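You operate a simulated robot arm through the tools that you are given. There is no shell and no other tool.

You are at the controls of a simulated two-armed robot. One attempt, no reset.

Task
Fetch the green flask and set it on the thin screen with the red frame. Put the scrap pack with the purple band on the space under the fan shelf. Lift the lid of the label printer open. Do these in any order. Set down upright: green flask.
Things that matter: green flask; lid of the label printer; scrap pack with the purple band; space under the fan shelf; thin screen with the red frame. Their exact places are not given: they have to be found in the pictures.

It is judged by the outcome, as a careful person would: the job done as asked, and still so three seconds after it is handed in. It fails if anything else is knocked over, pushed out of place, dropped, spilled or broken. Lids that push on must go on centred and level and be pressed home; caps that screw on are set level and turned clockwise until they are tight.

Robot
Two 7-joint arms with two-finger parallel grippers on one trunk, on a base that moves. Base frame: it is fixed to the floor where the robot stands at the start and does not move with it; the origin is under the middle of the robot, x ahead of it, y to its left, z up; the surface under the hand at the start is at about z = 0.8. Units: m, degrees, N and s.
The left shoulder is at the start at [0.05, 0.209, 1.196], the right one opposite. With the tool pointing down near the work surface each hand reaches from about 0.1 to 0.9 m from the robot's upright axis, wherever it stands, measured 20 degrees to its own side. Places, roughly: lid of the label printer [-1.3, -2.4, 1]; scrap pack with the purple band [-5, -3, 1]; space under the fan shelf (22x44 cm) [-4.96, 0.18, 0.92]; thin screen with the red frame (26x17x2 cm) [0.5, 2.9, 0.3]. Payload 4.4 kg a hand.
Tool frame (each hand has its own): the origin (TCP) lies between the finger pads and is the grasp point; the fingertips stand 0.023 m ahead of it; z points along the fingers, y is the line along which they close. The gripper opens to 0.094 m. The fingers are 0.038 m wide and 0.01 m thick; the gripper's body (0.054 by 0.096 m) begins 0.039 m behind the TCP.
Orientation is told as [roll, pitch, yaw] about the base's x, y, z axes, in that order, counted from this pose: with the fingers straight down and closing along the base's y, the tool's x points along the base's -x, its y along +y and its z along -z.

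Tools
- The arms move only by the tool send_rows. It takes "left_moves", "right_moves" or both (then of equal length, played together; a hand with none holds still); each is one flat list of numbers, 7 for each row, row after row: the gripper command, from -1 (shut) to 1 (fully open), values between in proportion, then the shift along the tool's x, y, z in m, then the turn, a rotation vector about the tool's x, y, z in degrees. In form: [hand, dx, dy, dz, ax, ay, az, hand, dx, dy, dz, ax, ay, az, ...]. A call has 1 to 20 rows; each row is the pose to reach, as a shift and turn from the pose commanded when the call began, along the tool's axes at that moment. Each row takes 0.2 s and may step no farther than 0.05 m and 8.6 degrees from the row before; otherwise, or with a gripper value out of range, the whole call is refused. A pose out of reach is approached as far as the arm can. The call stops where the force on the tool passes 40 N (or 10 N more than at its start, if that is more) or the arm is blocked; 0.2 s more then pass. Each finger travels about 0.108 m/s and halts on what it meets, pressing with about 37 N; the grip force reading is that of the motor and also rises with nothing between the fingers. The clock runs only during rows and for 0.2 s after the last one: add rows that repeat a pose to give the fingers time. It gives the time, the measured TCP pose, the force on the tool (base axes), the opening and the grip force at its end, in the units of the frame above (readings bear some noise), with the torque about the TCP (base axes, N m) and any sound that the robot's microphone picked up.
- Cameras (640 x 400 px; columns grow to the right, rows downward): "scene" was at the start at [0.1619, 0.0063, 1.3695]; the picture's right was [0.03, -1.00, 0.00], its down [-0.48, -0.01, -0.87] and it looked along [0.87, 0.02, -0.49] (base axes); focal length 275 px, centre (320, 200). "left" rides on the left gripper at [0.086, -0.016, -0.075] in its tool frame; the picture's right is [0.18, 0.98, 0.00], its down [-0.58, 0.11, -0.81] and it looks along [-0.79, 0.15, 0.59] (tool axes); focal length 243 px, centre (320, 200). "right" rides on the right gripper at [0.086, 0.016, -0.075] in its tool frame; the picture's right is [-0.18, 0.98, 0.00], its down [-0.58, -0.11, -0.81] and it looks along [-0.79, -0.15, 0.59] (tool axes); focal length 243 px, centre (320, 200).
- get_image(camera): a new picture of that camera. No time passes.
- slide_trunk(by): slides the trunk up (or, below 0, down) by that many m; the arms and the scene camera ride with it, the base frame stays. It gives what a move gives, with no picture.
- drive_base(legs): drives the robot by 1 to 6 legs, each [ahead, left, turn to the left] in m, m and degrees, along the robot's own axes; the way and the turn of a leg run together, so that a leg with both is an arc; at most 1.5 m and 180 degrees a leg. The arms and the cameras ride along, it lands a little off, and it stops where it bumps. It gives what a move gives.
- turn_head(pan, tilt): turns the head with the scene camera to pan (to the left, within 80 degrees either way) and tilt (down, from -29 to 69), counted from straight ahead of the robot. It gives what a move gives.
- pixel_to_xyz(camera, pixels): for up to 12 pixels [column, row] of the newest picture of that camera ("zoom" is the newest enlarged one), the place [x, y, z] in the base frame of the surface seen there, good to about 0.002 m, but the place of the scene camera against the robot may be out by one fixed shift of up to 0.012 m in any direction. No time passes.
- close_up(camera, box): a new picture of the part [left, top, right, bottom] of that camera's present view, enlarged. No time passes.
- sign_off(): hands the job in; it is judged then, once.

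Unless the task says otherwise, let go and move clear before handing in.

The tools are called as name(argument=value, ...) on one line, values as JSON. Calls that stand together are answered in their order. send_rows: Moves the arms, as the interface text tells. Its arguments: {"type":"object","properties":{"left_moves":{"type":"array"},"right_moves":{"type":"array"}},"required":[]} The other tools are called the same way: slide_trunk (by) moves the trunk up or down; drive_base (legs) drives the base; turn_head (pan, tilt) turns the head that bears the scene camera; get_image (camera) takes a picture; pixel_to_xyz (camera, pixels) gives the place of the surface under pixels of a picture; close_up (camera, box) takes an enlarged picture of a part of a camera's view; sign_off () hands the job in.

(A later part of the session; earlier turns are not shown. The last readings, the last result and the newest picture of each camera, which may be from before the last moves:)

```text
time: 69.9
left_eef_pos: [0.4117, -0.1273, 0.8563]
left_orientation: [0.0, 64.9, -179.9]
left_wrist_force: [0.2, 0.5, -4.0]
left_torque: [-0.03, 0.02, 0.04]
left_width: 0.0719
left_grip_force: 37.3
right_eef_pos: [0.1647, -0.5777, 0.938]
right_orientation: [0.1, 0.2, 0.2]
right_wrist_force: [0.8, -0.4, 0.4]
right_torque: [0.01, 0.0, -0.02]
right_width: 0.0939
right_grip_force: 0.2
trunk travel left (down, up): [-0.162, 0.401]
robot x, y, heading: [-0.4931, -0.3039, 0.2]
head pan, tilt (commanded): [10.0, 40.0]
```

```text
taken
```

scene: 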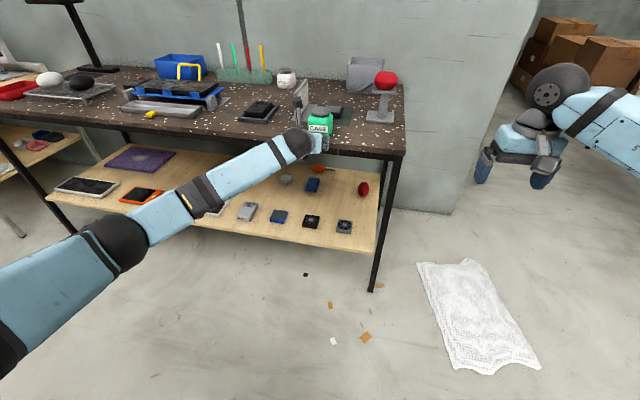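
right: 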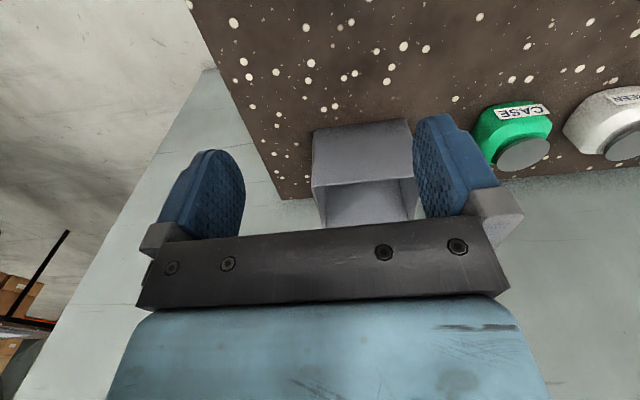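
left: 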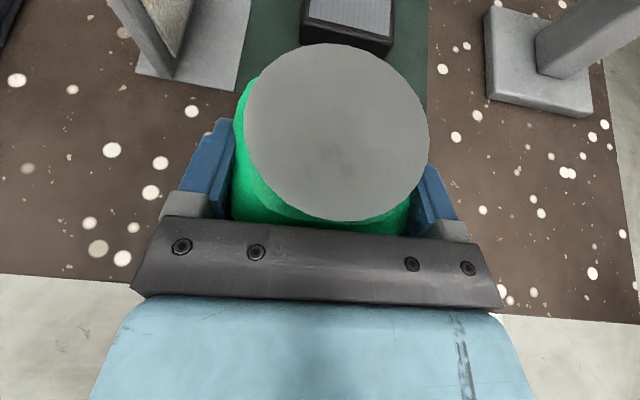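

The flask is held again (4 N, no slip). I lift a bit more and drive back from the table.

slide_trunk(by=0.06)

drive_base(legs=[[-0.28, 0, 0]])

send_rows(left_moves=[-1, -0.0148, 0, -0.0317, 0, 0, 0, -1, -0.0296, 0, -0.0634, 0, 0, 0, -1, -0.0444, 0, -0.0951, 0, 0, 0, -1, -0.0592, 0, -0.1268, 0, 0, 0, -1, -0.074, 0, -0.1586, 0, 0, 0, -1, -0.0888, 0, -0.1903, 0, 0, 0, -1, -0.1036, 0, -0.222, 0, 0, 0, -1, -0.1184, 0, -0.2537, 0, 0, 0], right_moves=[-1, 0.025, 0, -0.01, 0, 0, 0, -1, 0.05, 0, -0.02, 0, 0, 0, -1, 0.075, 0, -0.03, 0, 0, 0, -1, 0.1, 0, -0.04, 0, 0, 0, -1, 0.125, 0, -0.05, 0, 0, 0, -1, 0.15, 0, -0.06, 0, 0, 0, -1, 0.175, 0, -0.07, 0, 0, 0, -1, 0.2, 0, -0.08, 0, 0, 0])

turn_head(pan=40, tilt=35)

get_image(camera="scene")

get_image(camera="left")

```text
time: 70.9
left_eef_pos: [0.411, -0.1281, 0.9154]
left_orientation: [0.0, 64.9, -179.9]
left_wrist_force: [-0.2, 0.6, -4.0]
left_torque: [-0.01, 0.03, -0.02]
left_width: 0.0719
left_grip_force: 37.0
right_eef_pos: [0.1651, -0.5782, 0.9974]
right_orientation: [0.0, 0.1, 0.2]
right_wrist_force: [-0.4, 0.0, 0.4]
right_torque: [0.0, 0.02, -0.02]
right_width: 0.0937
right_grip_force: 0.2
trunk travel left (down, up): [-0.222, 0.341]
robot x, y, heading: [-0.4904, -0.304, -0.0]
head pan, tilt (commanded): [10.0, 40.0]
```

```text
time: 72.8
left_eef_pos: [0.1361, -0.1369, 0.9167]
left_orientation: [0.1, 65.0, 179.4]
left_wrist_force: [-0.5, -0.3, -3.7]
left_torque: [-0.01, 0.05, -0.02]
left_width: 0.0719
left_grip_force: 37.0
right_eef_pos: [-0.1158, -0.5846, 0.9992]
right_orientation: [0.0, 0.0, -0.5]
right_wrist_force: [0.0, 0.8, -0.7]
right_torque: [-0.01, -0.01, 0.03]
right_width: 0.0941
right_grip_force: 0.1
trunk travel left (down, up): [-0.222, 0.341]
robot x, y, heading: [-0.7647, -0.3035, -0.4]
head pan, tilt (commanded): [10.0, 40.0]
```

```text
time: 74.6
left_eef_pos: [-0.1447, -0.1367, 0.9155]
left_orientation: [0.0, 65.0, 179.5]
left_wrist_force: [0.1, 0.0, -4.2]
left_torque: [0.0, 0.05, -0.01]
left_width: 0.0721
left_grip_force: 36.9
right_eef_pos: [-0.3165, -0.5838, 1.0782]
right_orientation: [0.1, 0.0, -0.5]
right_wrist_force: [0.5, 0.4, 0.0]
right_torque: [0.01, 0.0, 0.0]
right_width: 0.0002
right_grip_force: 37.1
trunk travel left (down, up): [-0.222, 0.341]
robot x, y, heading: [-0.7626, -0.3057, -0.5]
head pan, tilt (commanded): [10.0, 40.0]
```

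```text
time: 75.6
left_eef_pos: [-0.1456, -0.1368, 0.9141]
left_orientation: [-0.1, 64.9, 179.3]
left_wrist_force: [-0.1, -0.1, -3.4]
left_torque: [0.01, 0.07, -0.01]
left_width: 0.072
left_grip_force: 37.5
right_eef_pos: [-0.3143, -0.5838, 1.0776]
right_orientation: [-0.1, 0.0, -0.5]
right_wrist_force: [-0.3, -0.4, -0.8]
right_torque: [-0.01, 0.03, 0.0]
right_width: 0.0
right_grip_force: 36.8
trunk travel left (down, up): [-0.222, 0.341]
robot x, y, heading: [-0.7669, -0.3045, -0.6]
head pan, tilt (commanded): [40.0, 35.0]
```

```text
taken
```

scene: 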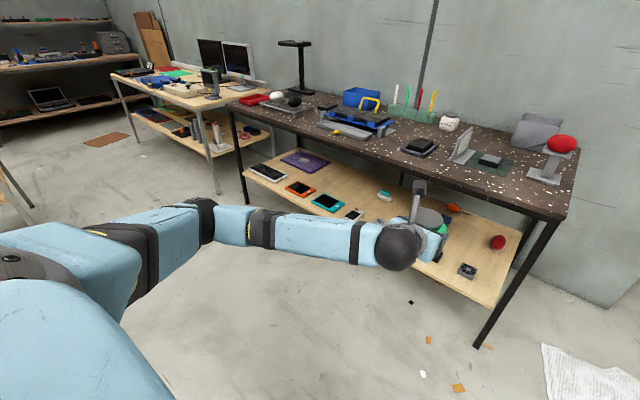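

```text
taken
```

left: 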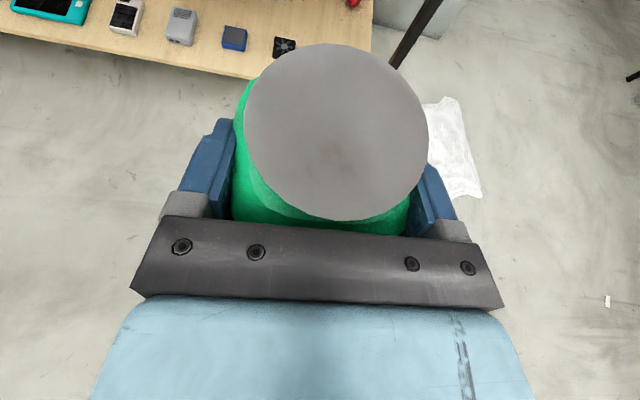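

The flask is steady; the left hand is 0.62 m ahead of the robot's axis. I check the elbow's reach to the side and look at the small table on the left before travelling.

pixel_to_xyz(camera="scene", pixels=[[200, 222], [150, 250], [110, 270], [260, 225], [395, 250], [245, 205], [215, 190], [240, 110], [130, 180]])

turn_head(pan=80, tilt=25)

get_image(camera="scene")

```text
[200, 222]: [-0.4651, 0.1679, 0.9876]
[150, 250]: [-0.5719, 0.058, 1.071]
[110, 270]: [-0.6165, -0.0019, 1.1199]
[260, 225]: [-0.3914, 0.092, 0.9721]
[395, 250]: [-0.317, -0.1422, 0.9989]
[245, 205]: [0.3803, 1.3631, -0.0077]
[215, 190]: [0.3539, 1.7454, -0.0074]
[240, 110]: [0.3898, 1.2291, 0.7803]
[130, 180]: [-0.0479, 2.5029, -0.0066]
```

```text
time: 76.6
left_eef_pos: [-0.1442, -0.1351, 0.9155]
left_orientation: [0.1, 64.9, 179.3]
left_wrist_force: [0.7, -0.3, -3.9]
left_torque: [0.03, 0.08, 0.0]
left_width: 0.0717
left_grip_force: 37.5
right_eef_pos: [-0.314, -0.5831, 1.0777]
right_orientation: [0.0, 0.0, -0.6]
right_wrist_force: [0.4, -0.3, 0.1]
right_torque: [-0.02, 0.01, 0.04]
right_width: 0.0
right_grip_force: 36.4
trunk travel left (down, up): [-0.222, 0.341]
robot x, y, heading: [-0.7654, -0.3058, -0.6]
head pan, tilt (commanded): [80.0, 25.0]
```

```text
taken
```

scene: 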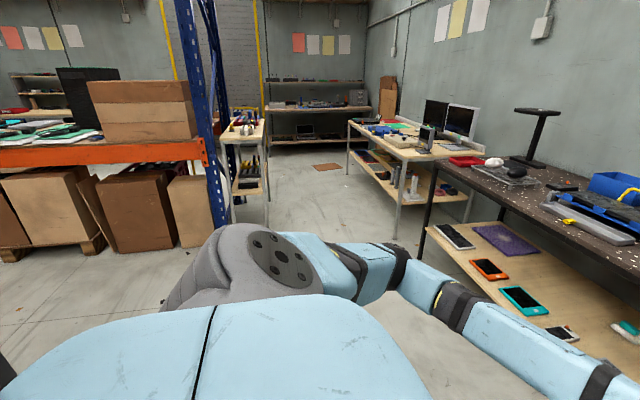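

A rack with blue posts stands on the left; I measure its front post, the small table and the bench legs to know the aisle width.

pixel_to_xyz(camera="scene", pixels=[[225, 215], [205, 150], [100, 150], [262, 150], [268, 225], [250, 130], [398, 230], [350, 165], [420, 250], [330, 166], [180, 240], [205, 50]])

```text
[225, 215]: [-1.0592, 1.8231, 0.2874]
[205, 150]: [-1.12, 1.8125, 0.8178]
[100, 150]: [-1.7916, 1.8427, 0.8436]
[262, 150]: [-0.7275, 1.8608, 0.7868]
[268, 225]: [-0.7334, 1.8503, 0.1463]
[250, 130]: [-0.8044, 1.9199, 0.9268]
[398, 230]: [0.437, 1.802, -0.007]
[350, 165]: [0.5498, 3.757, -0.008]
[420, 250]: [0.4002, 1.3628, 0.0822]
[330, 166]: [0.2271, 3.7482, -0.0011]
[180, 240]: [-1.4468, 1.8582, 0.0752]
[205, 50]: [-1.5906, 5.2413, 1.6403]
```

The aisle runs between x≈-0.71 (small table) and the bench at 0.35. I tuck the left hand in 14 cm more and then travel left along x≈-0.25.

send_rows(left_moves=[-1, -0.0148, 0, -0.0317, 0, 0, 0, -1, -0.0296, 0, -0.0634, 0, 0, 0, -1, -0.0444, 0, -0.0951, 0, 0, 0, -1, -0.0592, 0, -0.1268, 0, 0, 0])

drive_base(legs=[[0.5, 0, 0.6], [0, 1.3, 0]])

turn_head(pan=45, tilt=40)

get_image(camera="scene")

get_image(camera="left")

```text
time: 77.6
left_eef_pos: [-0.2846, -0.1334, 0.9152]
left_orientation: [0.0, 65.0, 179.5]
left_wrist_force: [1.3, 0.0, -4.3]
left_torque: [0.0, 0.02, 0.0]
left_width: 0.072
left_grip_force: 36.9
right_eef_pos: [-0.3147, -0.5832, 1.0781]
right_orientation: [0.1, -0.1, -0.5]
right_wrist_force: [-0.5, 0.3, 0.4]
right_torque: [0.01, -0.03, -0.01]
right_width: 0.0001
right_grip_force: 37.0
trunk travel left (down, up): [-0.222, 0.341]
robot x, y, heading: [-0.7653, -0.3047, -0.5]
head pan, tilt (commanded): [80.0, 25.0]
```

```text
time: 91.8
left_eef_pos: [0.2134, 1.1694, 0.9137]
left_orientation: [0.0, 64.9, -179.7]
left_wrist_force: [-0.4, 0.7, -4.0]
left_torque: [0.01, 0.04, 0.0]
left_width: 0.0719
left_grip_force: 36.7
right_eef_pos: [0.19, 0.719, 1.0779]
right_orientation: [0.0, -0.1, 0.5]
right_wrist_force: [-0.7, -0.1, 0.0]
right_torque: [-0.01, -0.02, -0.03]
right_width: 0.0
right_grip_force: 36.8
trunk travel left (down, up): [-0.222, 0.341]
robot x, y, heading: [-0.2652, 0.9948, 0.4]
head pan, tilt (commanded): [80.0, 25.0]
```

```text
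time: 92.8
left_eef_pos: [0.2129, 1.1697, 0.9131]
left_orientation: [0.1, 64.9, -179.7]
left_wrist_force: [-0.1, 0.5, -5.0]
left_torque: [-0.01, 0.03, 0.01]
left_width: 0.0719
left_grip_force: 37.2
right_eef_pos: [0.1904, 0.7192, 1.0768]
right_orientation: [0.0, 0.0, 0.3]
right_wrist_force: [-0.4, 0.1, 1.0]
right_torque: [-0.02, -0.02, -0.04]
right_width: 0.0
right_grip_force: 36.8
trunk travel left (down, up): [-0.222, 0.341]
robot x, y, heading: [-0.2613, 0.9915, 0.5]
head pan, tilt (commanded): [45.0, 40.0]
```

```text
taken
```

scene: 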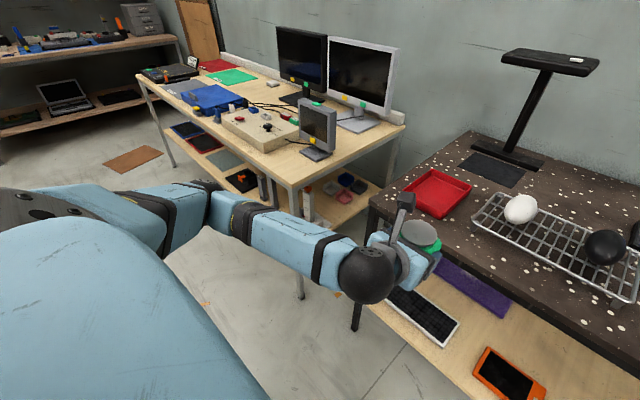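

```text
taken
```

left: 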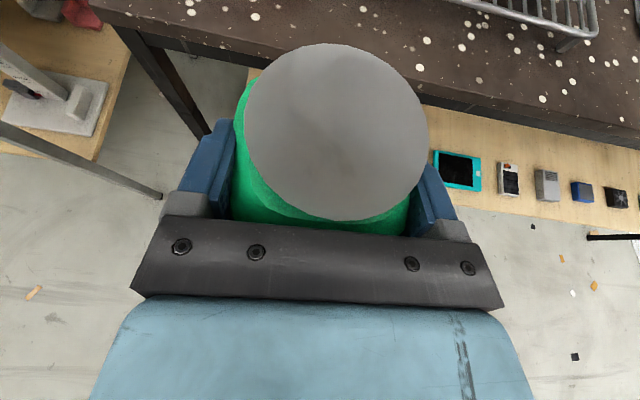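

All clear so far; the hand stays in front of the tables. I continue left to y≈2.72.

drive_base(legs=[[0, 0.87, -0.4], [0, 0.86, 0]])

turn_head(pan=20, tilt=45)

get_image(camera="scene")

get_image(camera="left")

```text
time: 108.3
left_eef_pos: [0.1981, 2.8975, 0.9142]
left_orientation: [0.1, 64.9, -179.8]
left_wrist_force: [-0.4, 0.5, -4.8]
left_torque: [0.01, 0.07, -0.05]
left_width: 0.0718
left_grip_force: 36.4
right_eef_pos: [0.1725, 2.4474, 1.0784]
right_orientation: [-0.1, 0.0, 0.0]
right_wrist_force: [-1.0, 0.9, -0.4]
right_torque: [0.01, -0.04, 0.0]
right_width: 0.0
right_grip_force: 36.9
trunk travel left (down, up): [-0.222, 0.341]
robot x, y, heading: [-0.2804, 2.7187, 0.2]
head pan, tilt (commanded): [45.0, 40.0]
```

```text
time: 109.2
left_eef_pos: [0.1977, 2.8982, 0.9136]
left_orientation: [0.1, 64.9, -179.9]
left_wrist_force: [0.7, 0.3, -4.2]
left_torque: [0.02, 0.04, 0.02]
left_width: 0.072
left_grip_force: 37.1
right_eef_pos: [0.1725, 2.4472, 1.0772]
right_orientation: [0.0, -0.1, 0.2]
right_wrist_force: [0.3, 0.5, -0.1]
right_torque: [0.03, -0.01, -0.03]
right_width: 0.0
right_grip_force: 37.3
trunk travel left (down, up): [-0.222, 0.341]
robot x, y, heading: [-0.2795, 2.7201, 0.1]
head pan, tilt (commanded): [20.0, 45.0]
```

```text
taken
```

scene: 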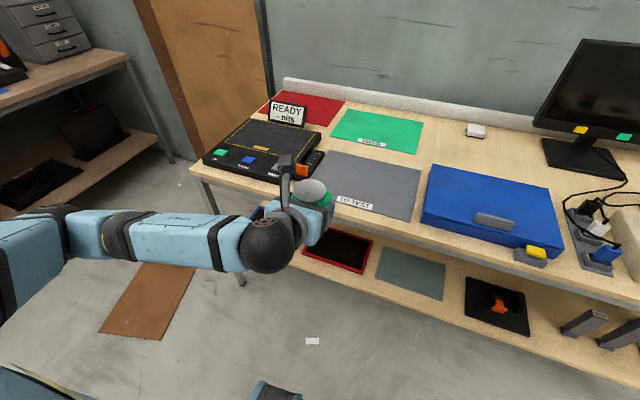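

```text
taken
```

left: 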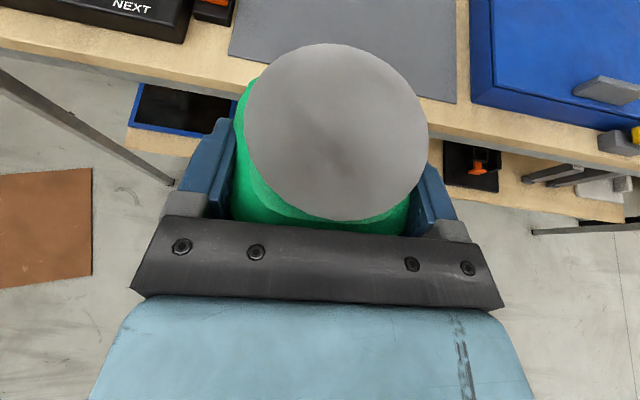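

The red-framed screen shows at scene (337,250) under the bench. I measure it, the shelf edge and the bench rail before lowering.

pixel_to_xyz(camera="scene", pixels=[[374, 241], [362, 272], [300, 258], [335, 245], [365, 285], [340, 285], [400, 225], [400, 235], [345, 213], [345, 225], [412, 272], [310, 265]])

close_up(camera="scene", box=[260, 180, 460, 310])

```text
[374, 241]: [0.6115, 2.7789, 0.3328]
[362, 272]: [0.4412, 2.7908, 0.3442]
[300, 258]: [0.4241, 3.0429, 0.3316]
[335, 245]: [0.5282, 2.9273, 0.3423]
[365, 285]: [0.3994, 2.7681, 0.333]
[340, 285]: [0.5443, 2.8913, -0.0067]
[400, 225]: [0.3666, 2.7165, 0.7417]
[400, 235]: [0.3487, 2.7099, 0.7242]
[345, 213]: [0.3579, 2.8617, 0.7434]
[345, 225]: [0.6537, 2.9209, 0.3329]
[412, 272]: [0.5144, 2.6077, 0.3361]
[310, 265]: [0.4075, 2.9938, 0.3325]
```

```text
3.08 times, centred on (360, 245) of scene
```

zoom: 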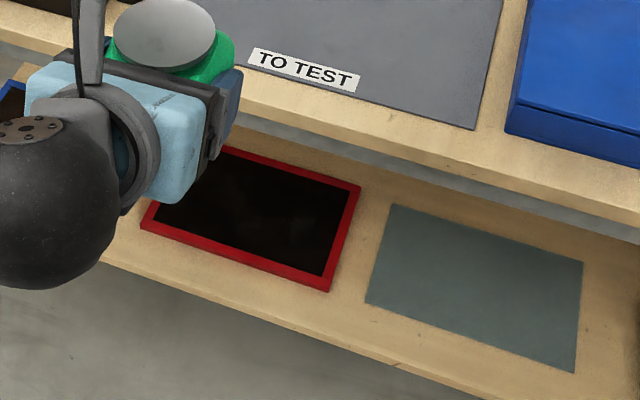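

Screen spans about x 0.437–0.607, y 2.785–3.04, top near 0.351 after the scene shift. I lower the trunk fully, then bring the hand down in front of the bench.

slide_trunk(by=-0.22)

send_rows(left_moves=[-1, -0.0317, 0, 0.0148, 0, 0, 0, -1, -0.0634, 0, 0.0296, 0, 0, 0, -1, -0.0951, 0, 0.0444, 0, 0, 0, -1, -0.1269, 0, 0.0592, 0, 0, 0, -1, -0.1586, 0, 0.074, 0, 0, 0])

get_image(camera="left")

get_image(camera="scene")

```text
time: 111.6
left_eef_pos: [0.1975, 2.8971, 0.694]
left_orientation: [0.0, 64.8, -180.0]
left_wrist_force: [0.4, 0.4, -4.4]
left_torque: [0.0, 0.04, 0.02]
left_width: 0.072
left_grip_force: 36.5
right_eef_pos: [0.1726, 2.448, 0.8567]
right_orientation: [0.0, 0.0, 0.1]
right_wrist_force: [0.2, 0.3, 0.1]
right_torque: [-0.02, -0.02, 0.01]
right_width: 0.0
right_grip_force: 37.0
trunk travel left (down, up): [-0.002, 0.561]
robot x, y, heading: [-0.281, 2.7213, 0.3]
head pan, tilt (commanded): [20.0, 45.0]
```

```text
time: 112.8
left_eef_pos: [0.1978, 2.8986, 0.5182]
left_orientation: [0.0, 65.0, -179.9]
left_wrist_force: [0.8, 0.5, -4.3]
left_torque: [0.0, 0.07, -0.01]
left_width: 0.0719
left_grip_force: 37.5
right_eef_pos: [0.1738, 2.4465, 0.8575]
right_orientation: [0.0, -0.1, 0.2]
right_wrist_force: [0.1, 0.2, 0.2]
right_torque: [0.0, -0.03, 0.03]
right_width: 0.0
right_grip_force: 37.2
trunk travel left (down, up): [-0.002, 0.561]
robot x, y, heading: [-0.2798, 2.7202, 0.1]
head pan, tilt (commanded): [20.0, 45.0]
```

```text
taken
```

left: 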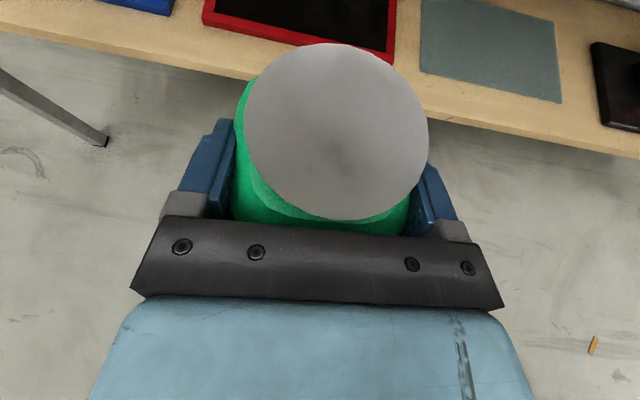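

```text
taken
```

scene: 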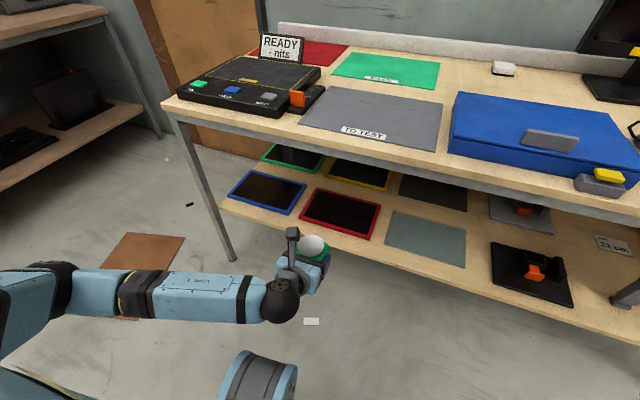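

The red screen's near edge shows in the left camera from (204,22) to (393,60). I measure it there.

pixel_to_xyz(camera="left", pixels=[[206, 12], [390, 50], [250, 22], [300, 8], [392, 10], [300, 33], [150, 50], [500, 110], [120, 38], [395, 58]])

pixel_to_xyz(camera="scene", pixels=[[318, 190], [379, 205], [302, 219], [366, 239], [340, 212], [300, 228], [370, 160], [375, 150]])

close_up(camera="scene", box=[200, 120, 420, 340])

```text
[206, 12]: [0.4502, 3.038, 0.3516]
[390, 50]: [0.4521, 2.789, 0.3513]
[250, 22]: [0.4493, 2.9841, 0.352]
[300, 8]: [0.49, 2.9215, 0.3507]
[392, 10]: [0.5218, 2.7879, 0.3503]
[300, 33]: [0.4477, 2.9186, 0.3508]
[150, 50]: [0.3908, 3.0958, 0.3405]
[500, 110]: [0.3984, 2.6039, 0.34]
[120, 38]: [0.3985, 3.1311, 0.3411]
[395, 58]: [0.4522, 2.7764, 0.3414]
```

```text
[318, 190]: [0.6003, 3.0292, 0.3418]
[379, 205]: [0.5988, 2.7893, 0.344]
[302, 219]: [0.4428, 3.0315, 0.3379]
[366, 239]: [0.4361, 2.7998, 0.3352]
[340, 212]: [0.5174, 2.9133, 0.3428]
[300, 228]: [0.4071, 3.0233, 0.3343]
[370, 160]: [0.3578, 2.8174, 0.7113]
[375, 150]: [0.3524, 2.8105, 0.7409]
```

```text
1.82 times, centred on (310, 230) of scene
```

zoom: 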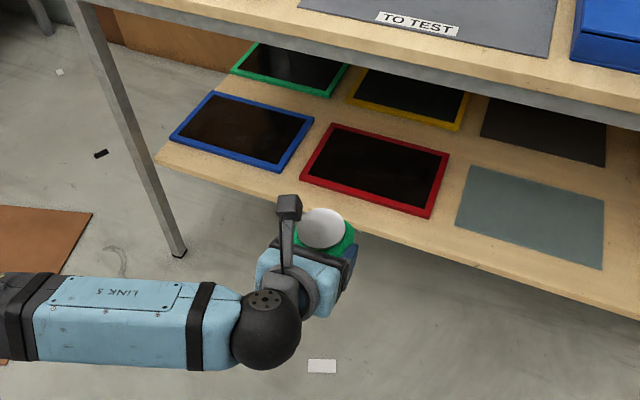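

Left camera gives the screen top at z=0.351, x 0.44–0.61, y 2.785–3.04. I lower to z≈0.43 and advance most of the way under the bench.

send_rows(left_moves=[-1, -0.04, -0.0067, 0.0186, 0, 0, 0, -1, -0.0797, -0.0134, 0.0372, 0, 0, 0, -1, -0.0629, -0.0134, 0.0732, 0, 0, 0, -1, -0.0461, -0.0134, 0.1092, 0, 0, 0, -1, -0.0293, -0.0134, 0.1452, 0, 0, 0, -1, -0.0125, -0.0134, 0.1812, 0, 0, 0])

get_image(camera="left")

get_image(camera="scene")

```text
time: 114.2
left_eef_pos: [0.3569, 2.9126, 0.4299]
left_orientation: [0.1, 64.9, -179.9]
left_wrist_force: [-0.8, 0.3, -5.0]
left_torque: [-0.01, 0.02, -0.01]
left_width: 0.0721
left_grip_force: 36.9
right_eef_pos: [0.1725, 2.4474, 0.8574]
right_orientation: [0.0, 0.0, 0.3]
right_wrist_force: [0.3, 0.5, -0.5]
right_torque: [0.03, -0.01, -0.01]
right_width: 0.0
right_grip_force: 36.9
trunk travel left (down, up): [-0.002, 0.561]
robot x, y, heading: [-0.2816, 2.722, 0.3]
head pan, tilt (commanded): [20.0, 45.0]
```

```text
taken
```

left: 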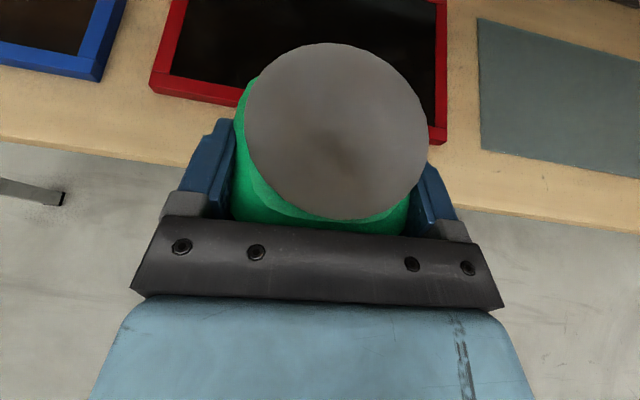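

```text
taken
```

scene: 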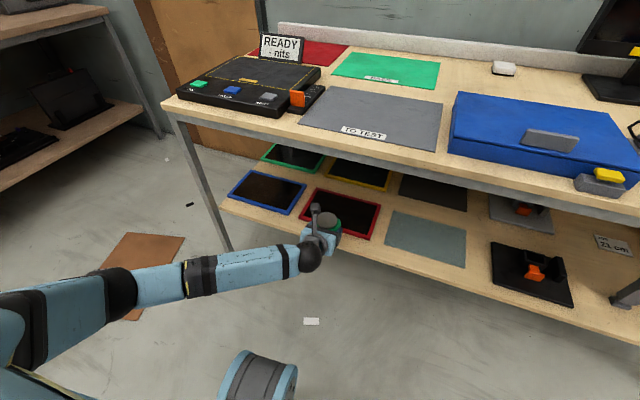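

The hand moves in freely at z=0.43. I advance the last 16 cm over the screen's centre.

send_rows(left_moves=[-1, 0.0168, 0, 0.036, 0, 0, 0, -1, 0.0336, 0, 0.072, 0, 0, 0, -1, 0.0504, 0, 0.108, 0, 0, 0, -1, 0.0672, 0, 0.144, 0, 0, 0])

get_image(camera="left")

close_up(camera="scene", box=[200, 120, 420, 340])

```text
time: 115.2
left_eef_pos: [0.5138, 2.9127, 0.4317]
left_orientation: [0.0, 64.9, -179.9]
left_wrist_force: [-0.3, 0.6, -3.7]
left_torque: [-0.03, 0.0, 0.0]
left_width: 0.0719
left_grip_force: 37.4
right_eef_pos: [0.1733, 2.4477, 0.8575]
right_orientation: [0.0, 0.0, 0.1]
right_wrist_force: [0.2, -0.5, -0.7]
right_torque: [0.01, 0.01, 0.0]
right_width: 0.0
right_grip_force: 37.2
trunk travel left (down, up): [-0.002, 0.561]
robot x, y, heading: [-0.2781, 2.7177, -0.2]
head pan, tilt (commanded): [20.0, 45.0]
```

```text
taken
```

left: 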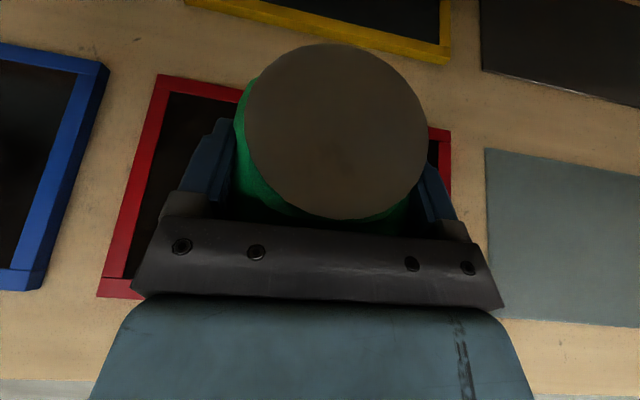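

```text
1.82 times, centred on (310, 230) of scene
```

zoom: 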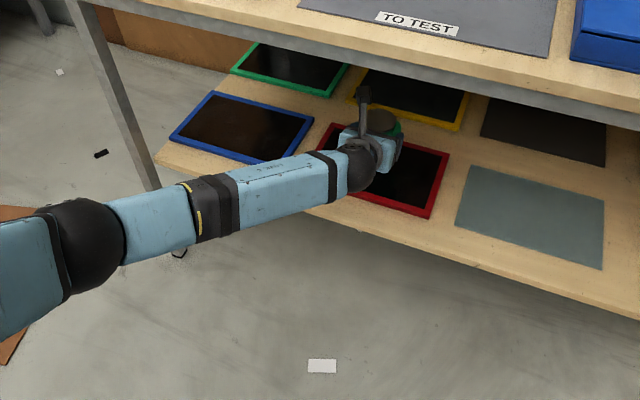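

The flask is over the red screen. I measure the frame edges in this view to confirm centring.

pixel_to_xyz(camera="left", pixels=[[130, 210], [110, 288], [163, 82], [445, 160], [440, 132], [200, 84], [180, 150], [437, 165], [320, 60]])

```text
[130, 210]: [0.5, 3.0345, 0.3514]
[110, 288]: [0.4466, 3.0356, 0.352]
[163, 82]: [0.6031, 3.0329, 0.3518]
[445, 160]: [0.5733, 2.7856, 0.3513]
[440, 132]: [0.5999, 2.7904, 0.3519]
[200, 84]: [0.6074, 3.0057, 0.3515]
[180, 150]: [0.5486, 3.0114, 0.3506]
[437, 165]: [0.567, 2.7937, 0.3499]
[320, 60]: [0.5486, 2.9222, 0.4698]
```

The screen's centre is [0.526, 2.912] and the flask is at about [0.520, 2.913]. I lower 4 cm, then continue in 1 mm steps.

send_rows(left_moves=[-1, -0.0087, 0, 0.0051, 0, 0, 0, -1, -0.0173, 0, 0.0103, 0, 0, 0, -1, -0.0259, 0, 0.0154, 0, 0, 0, -1, -0.0345, 0, 0.0205, 0, 0, 0])

send_rows(left_moves=[-1, -0.0009, 0, 0.0004, 0, 0, 0, -1, -0.0018, 0, 0.0008, 0, 0, 0, -1, -0.0027, 0, 0.0013, 0, 0, 0])

```text
time: 116.2
left_eef_pos: [0.5187, 2.9135, 0.3902]
left_orientation: [0.0, 64.9, -179.8]
left_wrist_force: [0.6, -0.4, -4.3]
left_torque: [-0.01, 0.05, 0.0]
left_width: 0.072
left_grip_force: 37.1
right_eef_pos: [0.1735, 2.4476, 0.8581]
right_orientation: [0.1, 0.0, 0.2]
right_wrist_force: [0.9, 0.1, 0.5]
right_torque: [-0.01, 0.0, 0.04]
right_width: 0.0
right_grip_force: 36.6
trunk travel left (down, up): [-0.002, 0.561]
robot x, y, heading: [-0.2816, 2.7235, 0.5]
head pan, tilt (commanded): [20.0, 45.0]
```

```text
time: 117.0
left_eef_pos: [0.5199, 2.9125, 0.3882]
left_orientation: [0.0, 65.0, -180.0]
left_wrist_force: [-0.5, 0.5, -1.3]
left_torque: [0.08, -0.03, 0.02]
left_width: 0.0721
left_grip_force: 37.0
right_eef_pos: [0.1729, 2.4476, 0.8573]
right_orientation: [0.1, 0.0, 0.1]
right_wrist_force: [0.2, 0.0, -0.4]
right_torque: [0.01, 0.0, 0.04]
right_width: 0.0002
right_grip_force: 37.4
trunk travel left (down, up): [-0.002, 0.561]
robot x, y, heading: [-0.2811, 2.7203, 0.2]
head pan, tilt (commanded): [20.0, 45.0]
```

The load is coming off (-1.3 N): contact has begun. One more millimetre, then I release.

send_rows(left_moves=[-1, -0.0009, 0, 0.0004, 0, 0, 0, -1, -0.0009, 0, 0.0004, 0, 0, 0])

get_image(camera="left")

```text
time: 117.6
left_eef_pos: [0.5194, 2.9115, 0.3888]
left_orientation: [0.0, 65.0, -180.0]
left_wrist_force: [0.2, 1.3, 3.5]
left_torque: [0.03, 0.29, -0.07]
left_width: 0.0719
left_grip_force: 37.2
right_eef_pos: [0.1735, 2.4469, 0.8584]
right_orientation: [0.1, 0.0, 0.2]
right_wrist_force: [0.2, 0.2, 0.3]
right_torque: [0.01, -0.03, -0.01]
right_width: 0.0
right_grip_force: 37.3
trunk travel left (down, up): [-0.002, 0.561]
robot x, y, heading: [-0.2795, 2.7213, -0.0]
head pan, tilt (commanded): [20.0, 45.0]
```

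```text
taken
```

left: 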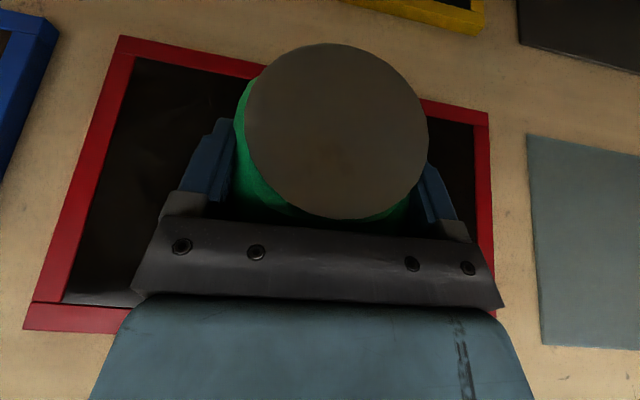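

The flask rests on the screen. I open and back out along the hand's axis.

send_rows(left_moves=[0, 0, 0, 0, 0, 0, 0, 1, 0, 0, 0, 0, 0, 0, 1, 0, 0, 0, 0, 0, 0, 1, 0, 0, -0.02, 0, 0, 0, 1, 0, 0, -0.05, 0, 0, 0, 1, 0, 0, -0.09, 0, 0, 0, 1, 0, 0, -0.13, 0, 0, 0])

get_image(camera="left")

close_up(camera="scene", box=[200, 120, 420, 340])

```text
time: 119.2
left_eef_pos: [0.4014, 2.9087, 0.4425]
left_orientation: [-0.2, 65.0, -179.9]
left_wrist_force: [-0.4, -0.1, -0.3]
left_torque: [-0.01, 0.0, 0.03]
left_width: 0.094
left_grip_force: 0.0
right_eef_pos: [0.1724, 2.4482, 0.8575]
right_orientation: [-0.1, 0.1, 0.2]
right_wrist_force: [0.2, -0.1, -0.3]
right_torque: [-0.01, -0.01, -0.06]
right_width: 0.0
right_grip_force: 37.2
trunk travel left (down, up): [-0.002, 0.561]
robot x, y, heading: [-0.2805, 2.7199, 0.2]
head pan, tilt (commanded): [20.0, 45.0]
```

```text
taken
```

left: 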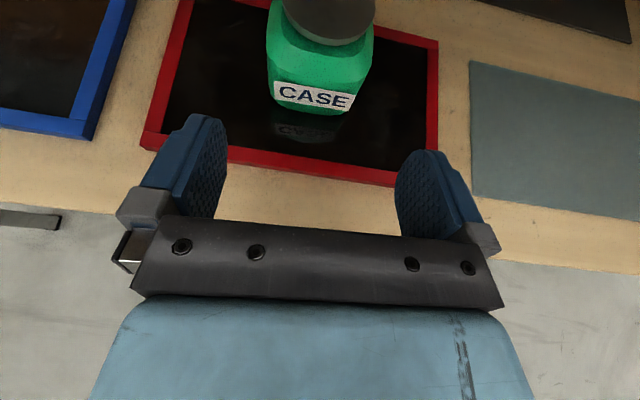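

```text
1.82 times, centred on (310, 230) of scene
```

zoom: 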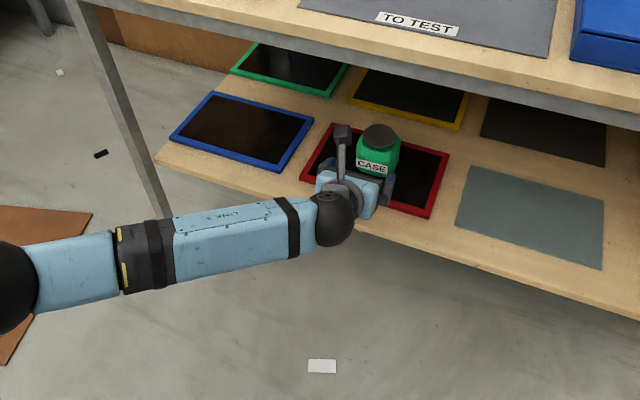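

The green flask stands upright in the middle of the red screen. I withdraw the hand from the bench and raise the trunk.

send_rows(left_moves=[1, -0.0078, 0, -0.0404, 0, 0, 0, 1, -0.0156, 0, -0.0808, 0, 0, 0, 1, -0.0234, 0, -0.1212, 0, 0, 0, 1, -0.0312, 0, -0.1616, 0, 0, 0, 1, -0.039, 0, -0.202, 0, 0, 0])

slide_trunk(by=0.275)

close_up(camera="scene", box=[200, 150, 440, 330])

get_image(camera="scene")

```text
time: 120.4
left_eef_pos: [0.2016, 2.9134, 0.4934]
left_orientation: [-0.1, 64.9, -180.1]
left_wrist_force: [0.5, 0.8, -0.2]
left_torque: [0.02, 0.03, -0.01]
left_width: 0.0943
left_grip_force: 0.0
right_eef_pos: [0.1722, 2.4478, 0.8583]
right_orientation: [0.0, 0.0, 0.1]
right_wrist_force: [0.4, 0.2, -0.1]
right_torque: [0.01, -0.01, 0.0]
right_width: 0.0
right_grip_force: 36.3
trunk travel left (down, up): [-0.002, 0.561]
robot x, y, heading: [-0.2808, 2.7222, -0.1]
head pan, tilt (commanded): [20.0, 45.0]
```

```text
time: 123.2
left_eef_pos: [0.2028, 2.9134, 0.7674]
left_orientation: [0.0, 65.0, -179.9]
left_wrist_force: [1.5, -0.1, -0.9]
left_torque: [0.02, 0.01, -0.01]
left_width: 0.0939
left_grip_force: 0.0
right_eef_pos: [0.1736, 2.4472, 1.1324]
right_orientation: [0.0, 0.1, 0.1]
right_wrist_force: [-1.2, 0.2, -0.1]
right_torque: [-0.01, 0.01, 0.02]
right_width: 0.0004
right_grip_force: 36.5
trunk travel left (down, up): [-0.277, 0.286]
robot x, y, heading: [-0.2771, 2.7182, 0.3]
head pan, tilt (commanded): [20.0, 45.0]
```

```text
2.22 times, centred on (320, 240) of scene
```

zoom: 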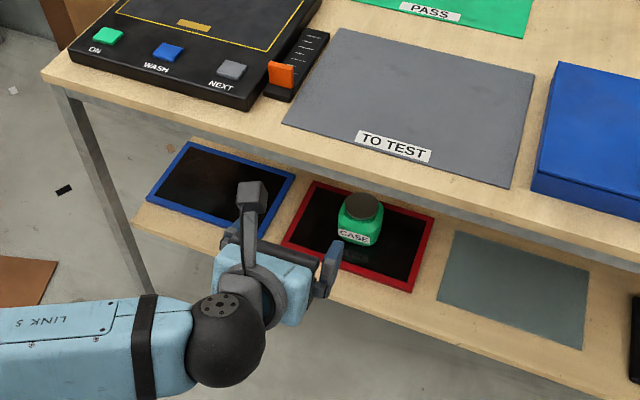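

```text
taken
```

scene: 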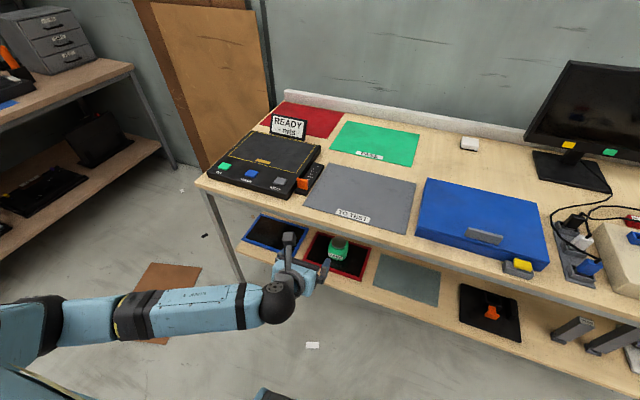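

The flask is confirmed upright on the red screen. I raise the left hand a little and strafe back right, out of the aisle.

send_rows(left_moves=[1, 0.03, 0, -0.02, 0, 0, 0, 1, 0.06, 0, -0.04, 0, 0, 0, 1, 0.09, 0, -0.06, 0, 0, 0, 1, 0.12, 0, -0.08, 0, 0, 0])

drive_base(legs=[[0, -0.95, 0], [0, -0.95, 0]])

drive_base(legs=[[-0.4, 0, 0]])

```text
time: 124.2
left_eef_pos: [0.1797, 2.912, 0.9109]
left_orientation: [0.1, 65.0, -179.9]
left_wrist_force: [-0.9, -0.3, 0.3]
left_torque: [-0.01, 0.01, 0.02]
left_width: 0.0938
left_grip_force: 0.1
right_eef_pos: [0.1714, 2.4469, 1.1322]
right_orientation: [0.0, -0.1, 0.1]
right_wrist_force: [0.2, 0.5, -0.6]
right_torque: [0.01, 0.01, 0.0]
right_width: 0.0
right_grip_force: 36.9
trunk travel left (down, up): [-0.277, 0.286]
robot x, y, heading: [-0.2802, 2.7153, 0.1]
head pan, tilt (commanded): [20.0, 45.0]
```

```text
time: 141.1
left_eef_pos: [0.1802, 1.0175, 0.9103]
left_orientation: [0.0, 64.9, -179.8]
left_wrist_force: [-0.4, 0.9, -0.4]
left_torque: [-0.01, 0.02, 0.01]
left_width: 0.094
left_grip_force: 0.1
right_eef_pos: [0.1722, 0.5527, 1.1325]
right_orientation: [0.0, 0.0, 0.3]
right_wrist_force: [-0.4, 0.4, 0.1]
right_torque: [-0.02, -0.01, 0.0]
right_width: 0.0002
right_grip_force: 37.1
trunk travel left (down, up): [-0.277, 0.286]
robot x, y, heading: [-0.2805, 0.8273, 0.1]
head pan, tilt (commanded): [20.0, 45.0]
```

```text
time: 143.5
left_eef_pos: [-0.214, 1.0153, 0.9108]
left_orientation: [-0.1, 64.9, -179.8]
left_wrist_force: [0.2, -1.2, 0.4]
left_torque: [0.02, -0.02, 0.0]
left_width: 0.0938
left_grip_force: 0.1
right_eef_pos: [-0.2207, 0.5507, 1.1322]
right_orientation: [0.0, -0.1, 0.1]
right_wrist_force: [0.0, 0.2, 0.1]
right_torque: [-0.01, -0.01, 0.02]
right_width: 0.0
right_grip_force: 36.9
trunk travel left (down, up): [-0.277, 0.286]
robot x, y, heading: [-0.674, 0.8243, 0.1]
head pan, tilt (commanded): [20.0, 45.0]
```

I am in open floor at [-0.67, 0.82]. I turn right to face -y and look toward the label printer bench.

drive_base(legs=[[0, 0, -90]])

turn_head(pan=-15, tilt=15)

get_image(camera="scene")

turn_head(pan=-75, tilt=15)

get_image(camera="scene")

```text
time: 147.7
left_eef_pos: [-0.4706, 0.3722, 0.9104]
left_orientation: [0.0, 64.9, 91.9]
left_wrist_force: [-0.1, -0.8, 0.3]
left_torque: [-0.02, 0.01, 0.02]
left_width: 0.0939
left_grip_force: 0.0
right_eef_pos: [-0.9355, 0.3639, 1.1327]
right_orientation: [0.0, 0.0, -88.0]
right_wrist_force: [-0.7, 0.6, -0.8]
right_torque: [0.0, 0.01, 0.01]
right_width: 0.0001
right_grip_force: 36.8
trunk travel left (down, up): [-0.277, 0.286]
robot x, y, heading: [-0.6752, 0.8241, -88.3]
head pan, tilt (commanded): [20.0, 45.0]
```

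```text
time: 148.7
left_eef_pos: [-0.4708, 0.3723, 0.9098]
left_orientation: [0.0, 65.0, 91.9]
left_wrist_force: [-0.3, 0.1, -0.4]
left_torque: [0.01, -0.01, 0.01]
left_width: 0.0938
left_grip_force: 0.1
right_eef_pos: [-0.935, 0.3645, 1.134]
right_orientation: [0.0, -0.1, -88.1]
right_wrist_force: [0.1, -0.4, -0.6]
right_torque: [-0.03, 0.0, -0.03]
right_width: 0.0
right_grip_force: 37.4
trunk travel left (down, up): [-0.277, 0.286]
robot x, y, heading: [-0.6738, 0.8248, -88.1]
head pan, tilt (commanded): [-15.0, 15.0]
```

```text
taken
```

scene: 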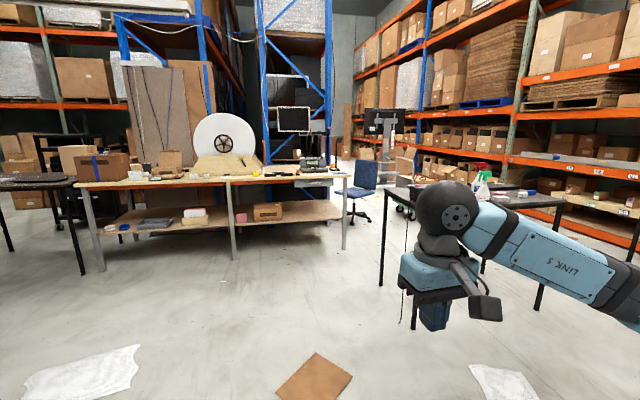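

```text
time: 150.0
left_eef_pos: [-0.4699, 0.3718, 0.9107]
left_orientation: [0.0, 65.0, 91.9]
left_wrist_force: [-0.1, -0.4, -0.2]
left_torque: [0.01, -0.02, 0.0]
left_width: 0.094
left_grip_force: 0.1
right_eef_pos: [-0.9346, 0.365, 1.1329]
right_orientation: [-0.1, -0.1, -88.0]
right_wrist_force: [0.1, -1.6, 0.2]
right_torque: [0.02, -0.01, -0.04]
right_width: 0.0001
right_grip_force: 37.1
trunk travel left (down, up): [-0.277, 0.286]
robot x, y, heading: [-0.6746, 0.8258, -88.7]
head pan, tilt (commanded): [-75.0, 15.0]
```

```text
taken
```

scene: 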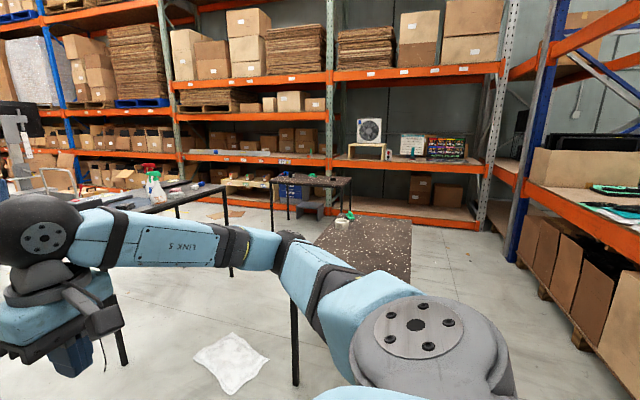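

The printer bench is ahead (printer at first picture (313,165)); the fan stand is seen in the second at (370,130). I look ahead again to measure obstacles for the drive.

pixel_to_xyz(camera="scene", pixels=[[340, 225], [410, 235], [295, 385], [230, 360], [124, 360], [225, 200], [275, 180], [350, 180], [370, 130], [370, 152], [60, 280]])

turn_head(pan=-15, tilt=15)

get_image(camera="scene")

pixel_to_xyz(camera="scene", pixels=[[313, 165], [344, 248], [235, 258], [345, 178], [400, 195], [380, 285], [360, 195], [318, 375], [80, 375], [500, 380], [350, 210], [540, 200]])

close_up(camera="scene", box=[260, 130, 360, 200])

```text
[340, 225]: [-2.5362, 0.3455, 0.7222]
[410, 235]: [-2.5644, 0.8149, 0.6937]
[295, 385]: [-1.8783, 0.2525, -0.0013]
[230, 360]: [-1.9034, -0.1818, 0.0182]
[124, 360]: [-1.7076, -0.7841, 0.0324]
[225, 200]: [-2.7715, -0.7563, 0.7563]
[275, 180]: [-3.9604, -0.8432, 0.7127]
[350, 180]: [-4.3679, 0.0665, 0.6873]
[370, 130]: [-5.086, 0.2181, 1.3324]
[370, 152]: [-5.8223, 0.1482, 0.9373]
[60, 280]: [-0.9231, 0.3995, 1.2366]
```

```text
time: 151.3
left_eef_pos: [-0.4695, 0.3731, 0.9097]
left_orientation: [0.1, 65.0, 92.0]
left_wrist_force: [-0.4, -0.4, 0.1]
left_torque: [0.01, -0.01, 0.01]
left_width: 0.0939
left_grip_force: 0.1
right_eef_pos: [-0.9345, 0.3654, 1.1331]
right_orientation: [0.1, 0.1, -88.1]
right_wrist_force: [0.0, 0.0, 0.3]
right_torque: [0.01, -0.01, -0.01]
right_width: 0.0
right_grip_force: 36.6
trunk travel left (down, up): [-0.277, 0.286]
robot x, y, heading: [-0.6743, 0.8279, -87.8]
head pan, tilt (commanded): [-15.0, 15.0]
```

```text
taken
```

scene: 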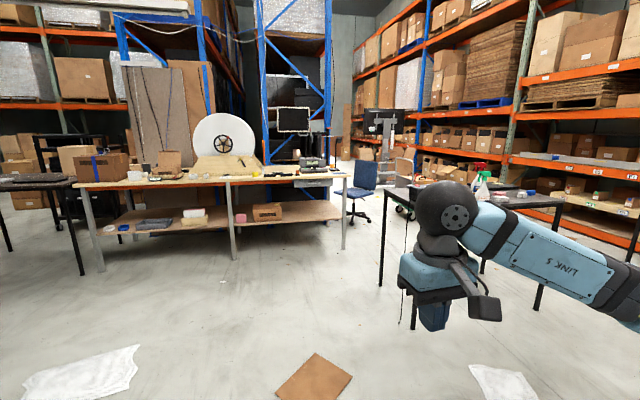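

```text
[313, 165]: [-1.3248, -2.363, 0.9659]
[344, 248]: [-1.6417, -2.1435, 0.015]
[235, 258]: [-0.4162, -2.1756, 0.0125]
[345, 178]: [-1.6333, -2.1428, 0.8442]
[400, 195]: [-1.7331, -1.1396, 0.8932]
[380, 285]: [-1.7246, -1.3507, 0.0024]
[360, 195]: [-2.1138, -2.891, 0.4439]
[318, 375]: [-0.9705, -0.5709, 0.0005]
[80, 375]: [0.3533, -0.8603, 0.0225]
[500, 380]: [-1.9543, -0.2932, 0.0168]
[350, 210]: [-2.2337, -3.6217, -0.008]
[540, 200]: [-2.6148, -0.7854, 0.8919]
```

```text
5.71 times, centred on (310, 165) of scene
```

zoom: 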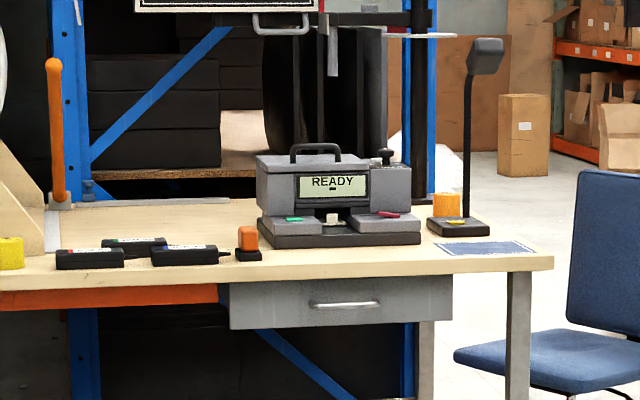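

Bench front edge is at y≈-2.14, printer at about [-1.32, -2.36]; a dark table's corner is at [-1.73, -1.35] and sheets lie on the floor at [-0.97, -0.57] and [0.35, -0.86]. I drive down the gap at x≈-0.3 and then sideways before the printer.

drive_base(legs=[[0, 0.37, -1.8], [1.2, 0, 0], [1.05, 0, 0]])

turn_head(pan=-35, tilt=25)

get_image(camera="scene")

```text
time: 165.8
left_eef_pos: [-0.156, -1.8686, 0.9117]
left_orientation: [-0.1, 65.0, 88.6]
left_wrist_force: [-0.2, 0.0, -0.1]
left_torque: [-0.04, -0.02, 0.0]
left_width: 0.0938
left_grip_force: 0.0
right_eef_pos: [-0.6194, -1.8501, 1.132]
right_orientation: [0.1, 0.0, -91.3]
right_wrist_force: [1.1, -0.4, 0.2]
right_torque: [0.02, 0.02, -0.02]
right_width: 0.0002
right_grip_force: 37.5
trunk travel left (down, up): [-0.277, 0.286]
robot x, y, heading: [-0.332, -1.4067, -91.4]
head pan, tilt (commanded): [-15.0, 15.0]
```

```text
time: 166.6
left_eef_pos: [-0.1559, -1.87, 0.9117]
left_orientation: [0.0, 65.0, 88.5]
left_wrist_force: [0.0, -0.3, -1.0]
left_torque: [0.01, 0.01, 0.05]
left_width: 0.094
left_grip_force: 0.0
right_eef_pos: [-0.6202, -1.8507, 1.134]
right_orientation: [0.0, 0.0, -91.3]
right_wrist_force: [-0.4, -0.6, -0.4]
right_torque: [-0.03, 0.02, -0.02]
right_width: 0.0
right_grip_force: 36.8
trunk travel left (down, up): [-0.277, 0.286]
robot x, y, heading: [-0.3342, -1.4033, -91.2]
head pan, tilt (commanded): [-35.0, 25.0]
```

```text
taken
```

scene: 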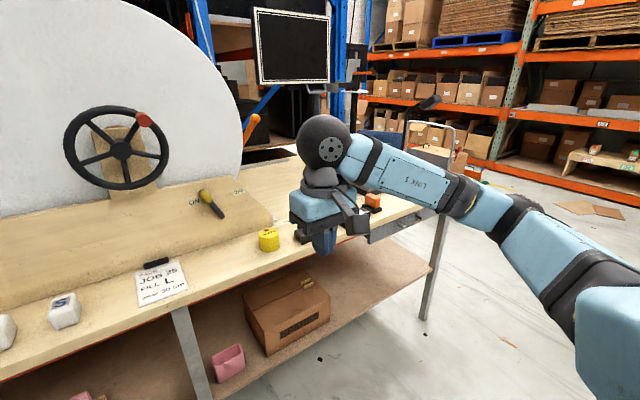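

The way to the right along the bench is clear. I strafe right to stand in front of the printer.

drive_base(legs=[[0, -0.77, 1.2]])

turn_head(pan=-10, tilt=35)

get_image(camera="scene")

get_image(camera="right")

```text
time: 173.7
left_eef_pos: [-0.9072, -1.8572, 0.9108]
left_orientation: [0.0, 65.0, 90.4]
left_wrist_force: [0.2, -0.2, -0.3]
left_torque: [-0.01, 0.02, 0.0]
left_width: 0.0938
left_grip_force: 0.0
right_eef_pos: [-1.3708, -1.8526, 1.1329]
right_orientation: [0.0, 0.0, -89.5]
right_wrist_force: [-0.9, -0.9, 0.2]
right_torque: [0.02, -0.02, -0.03]
right_width: 0.0
right_grip_force: 36.9
trunk travel left (down, up): [-0.277, 0.286]
robot x, y, heading: [-1.096, -1.3983, -89.5]
head pan, tilt (commanded): [-35.0, 25.0]
```

```text
time: 174.6
left_eef_pos: [-0.9068, -1.8568, 0.9107]
left_orientation: [0.0, 65.0, 90.5]
left_wrist_force: [-0.5, 0.4, -0.1]
left_torque: [-0.01, -0.01, 0.02]
left_width: 0.094
left_grip_force: 0.0
right_eef_pos: [-1.3716, -1.8529, 1.1318]
right_orientation: [-0.1, 0.0, -89.5]
right_wrist_force: [-0.2, 0.2, -0.2]
right_torque: [0.01, 0.0, -0.03]
right_width: 0.0001
right_grip_force: 36.8
trunk travel left (down, up): [-0.277, 0.286]
robot x, y, heading: [-1.0974, -1.399, -89.5]
head pan, tilt (commanded): [-10.0, 35.0]
```

```text
taken
```

scene: 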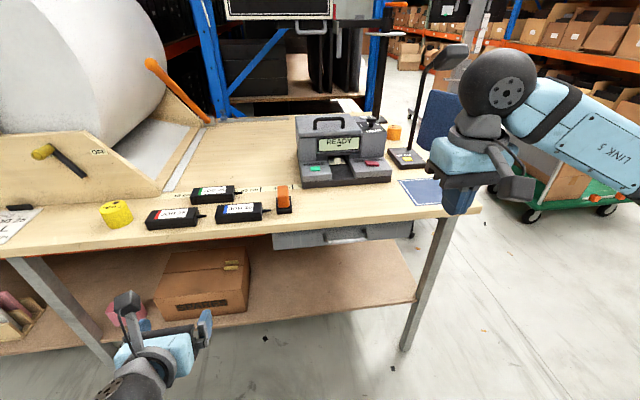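

```text
taken
```

right: 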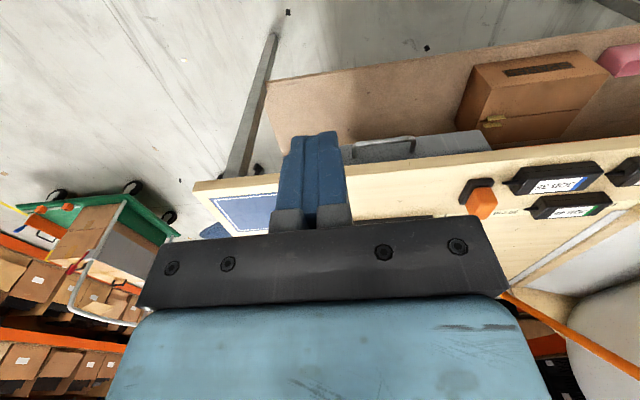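

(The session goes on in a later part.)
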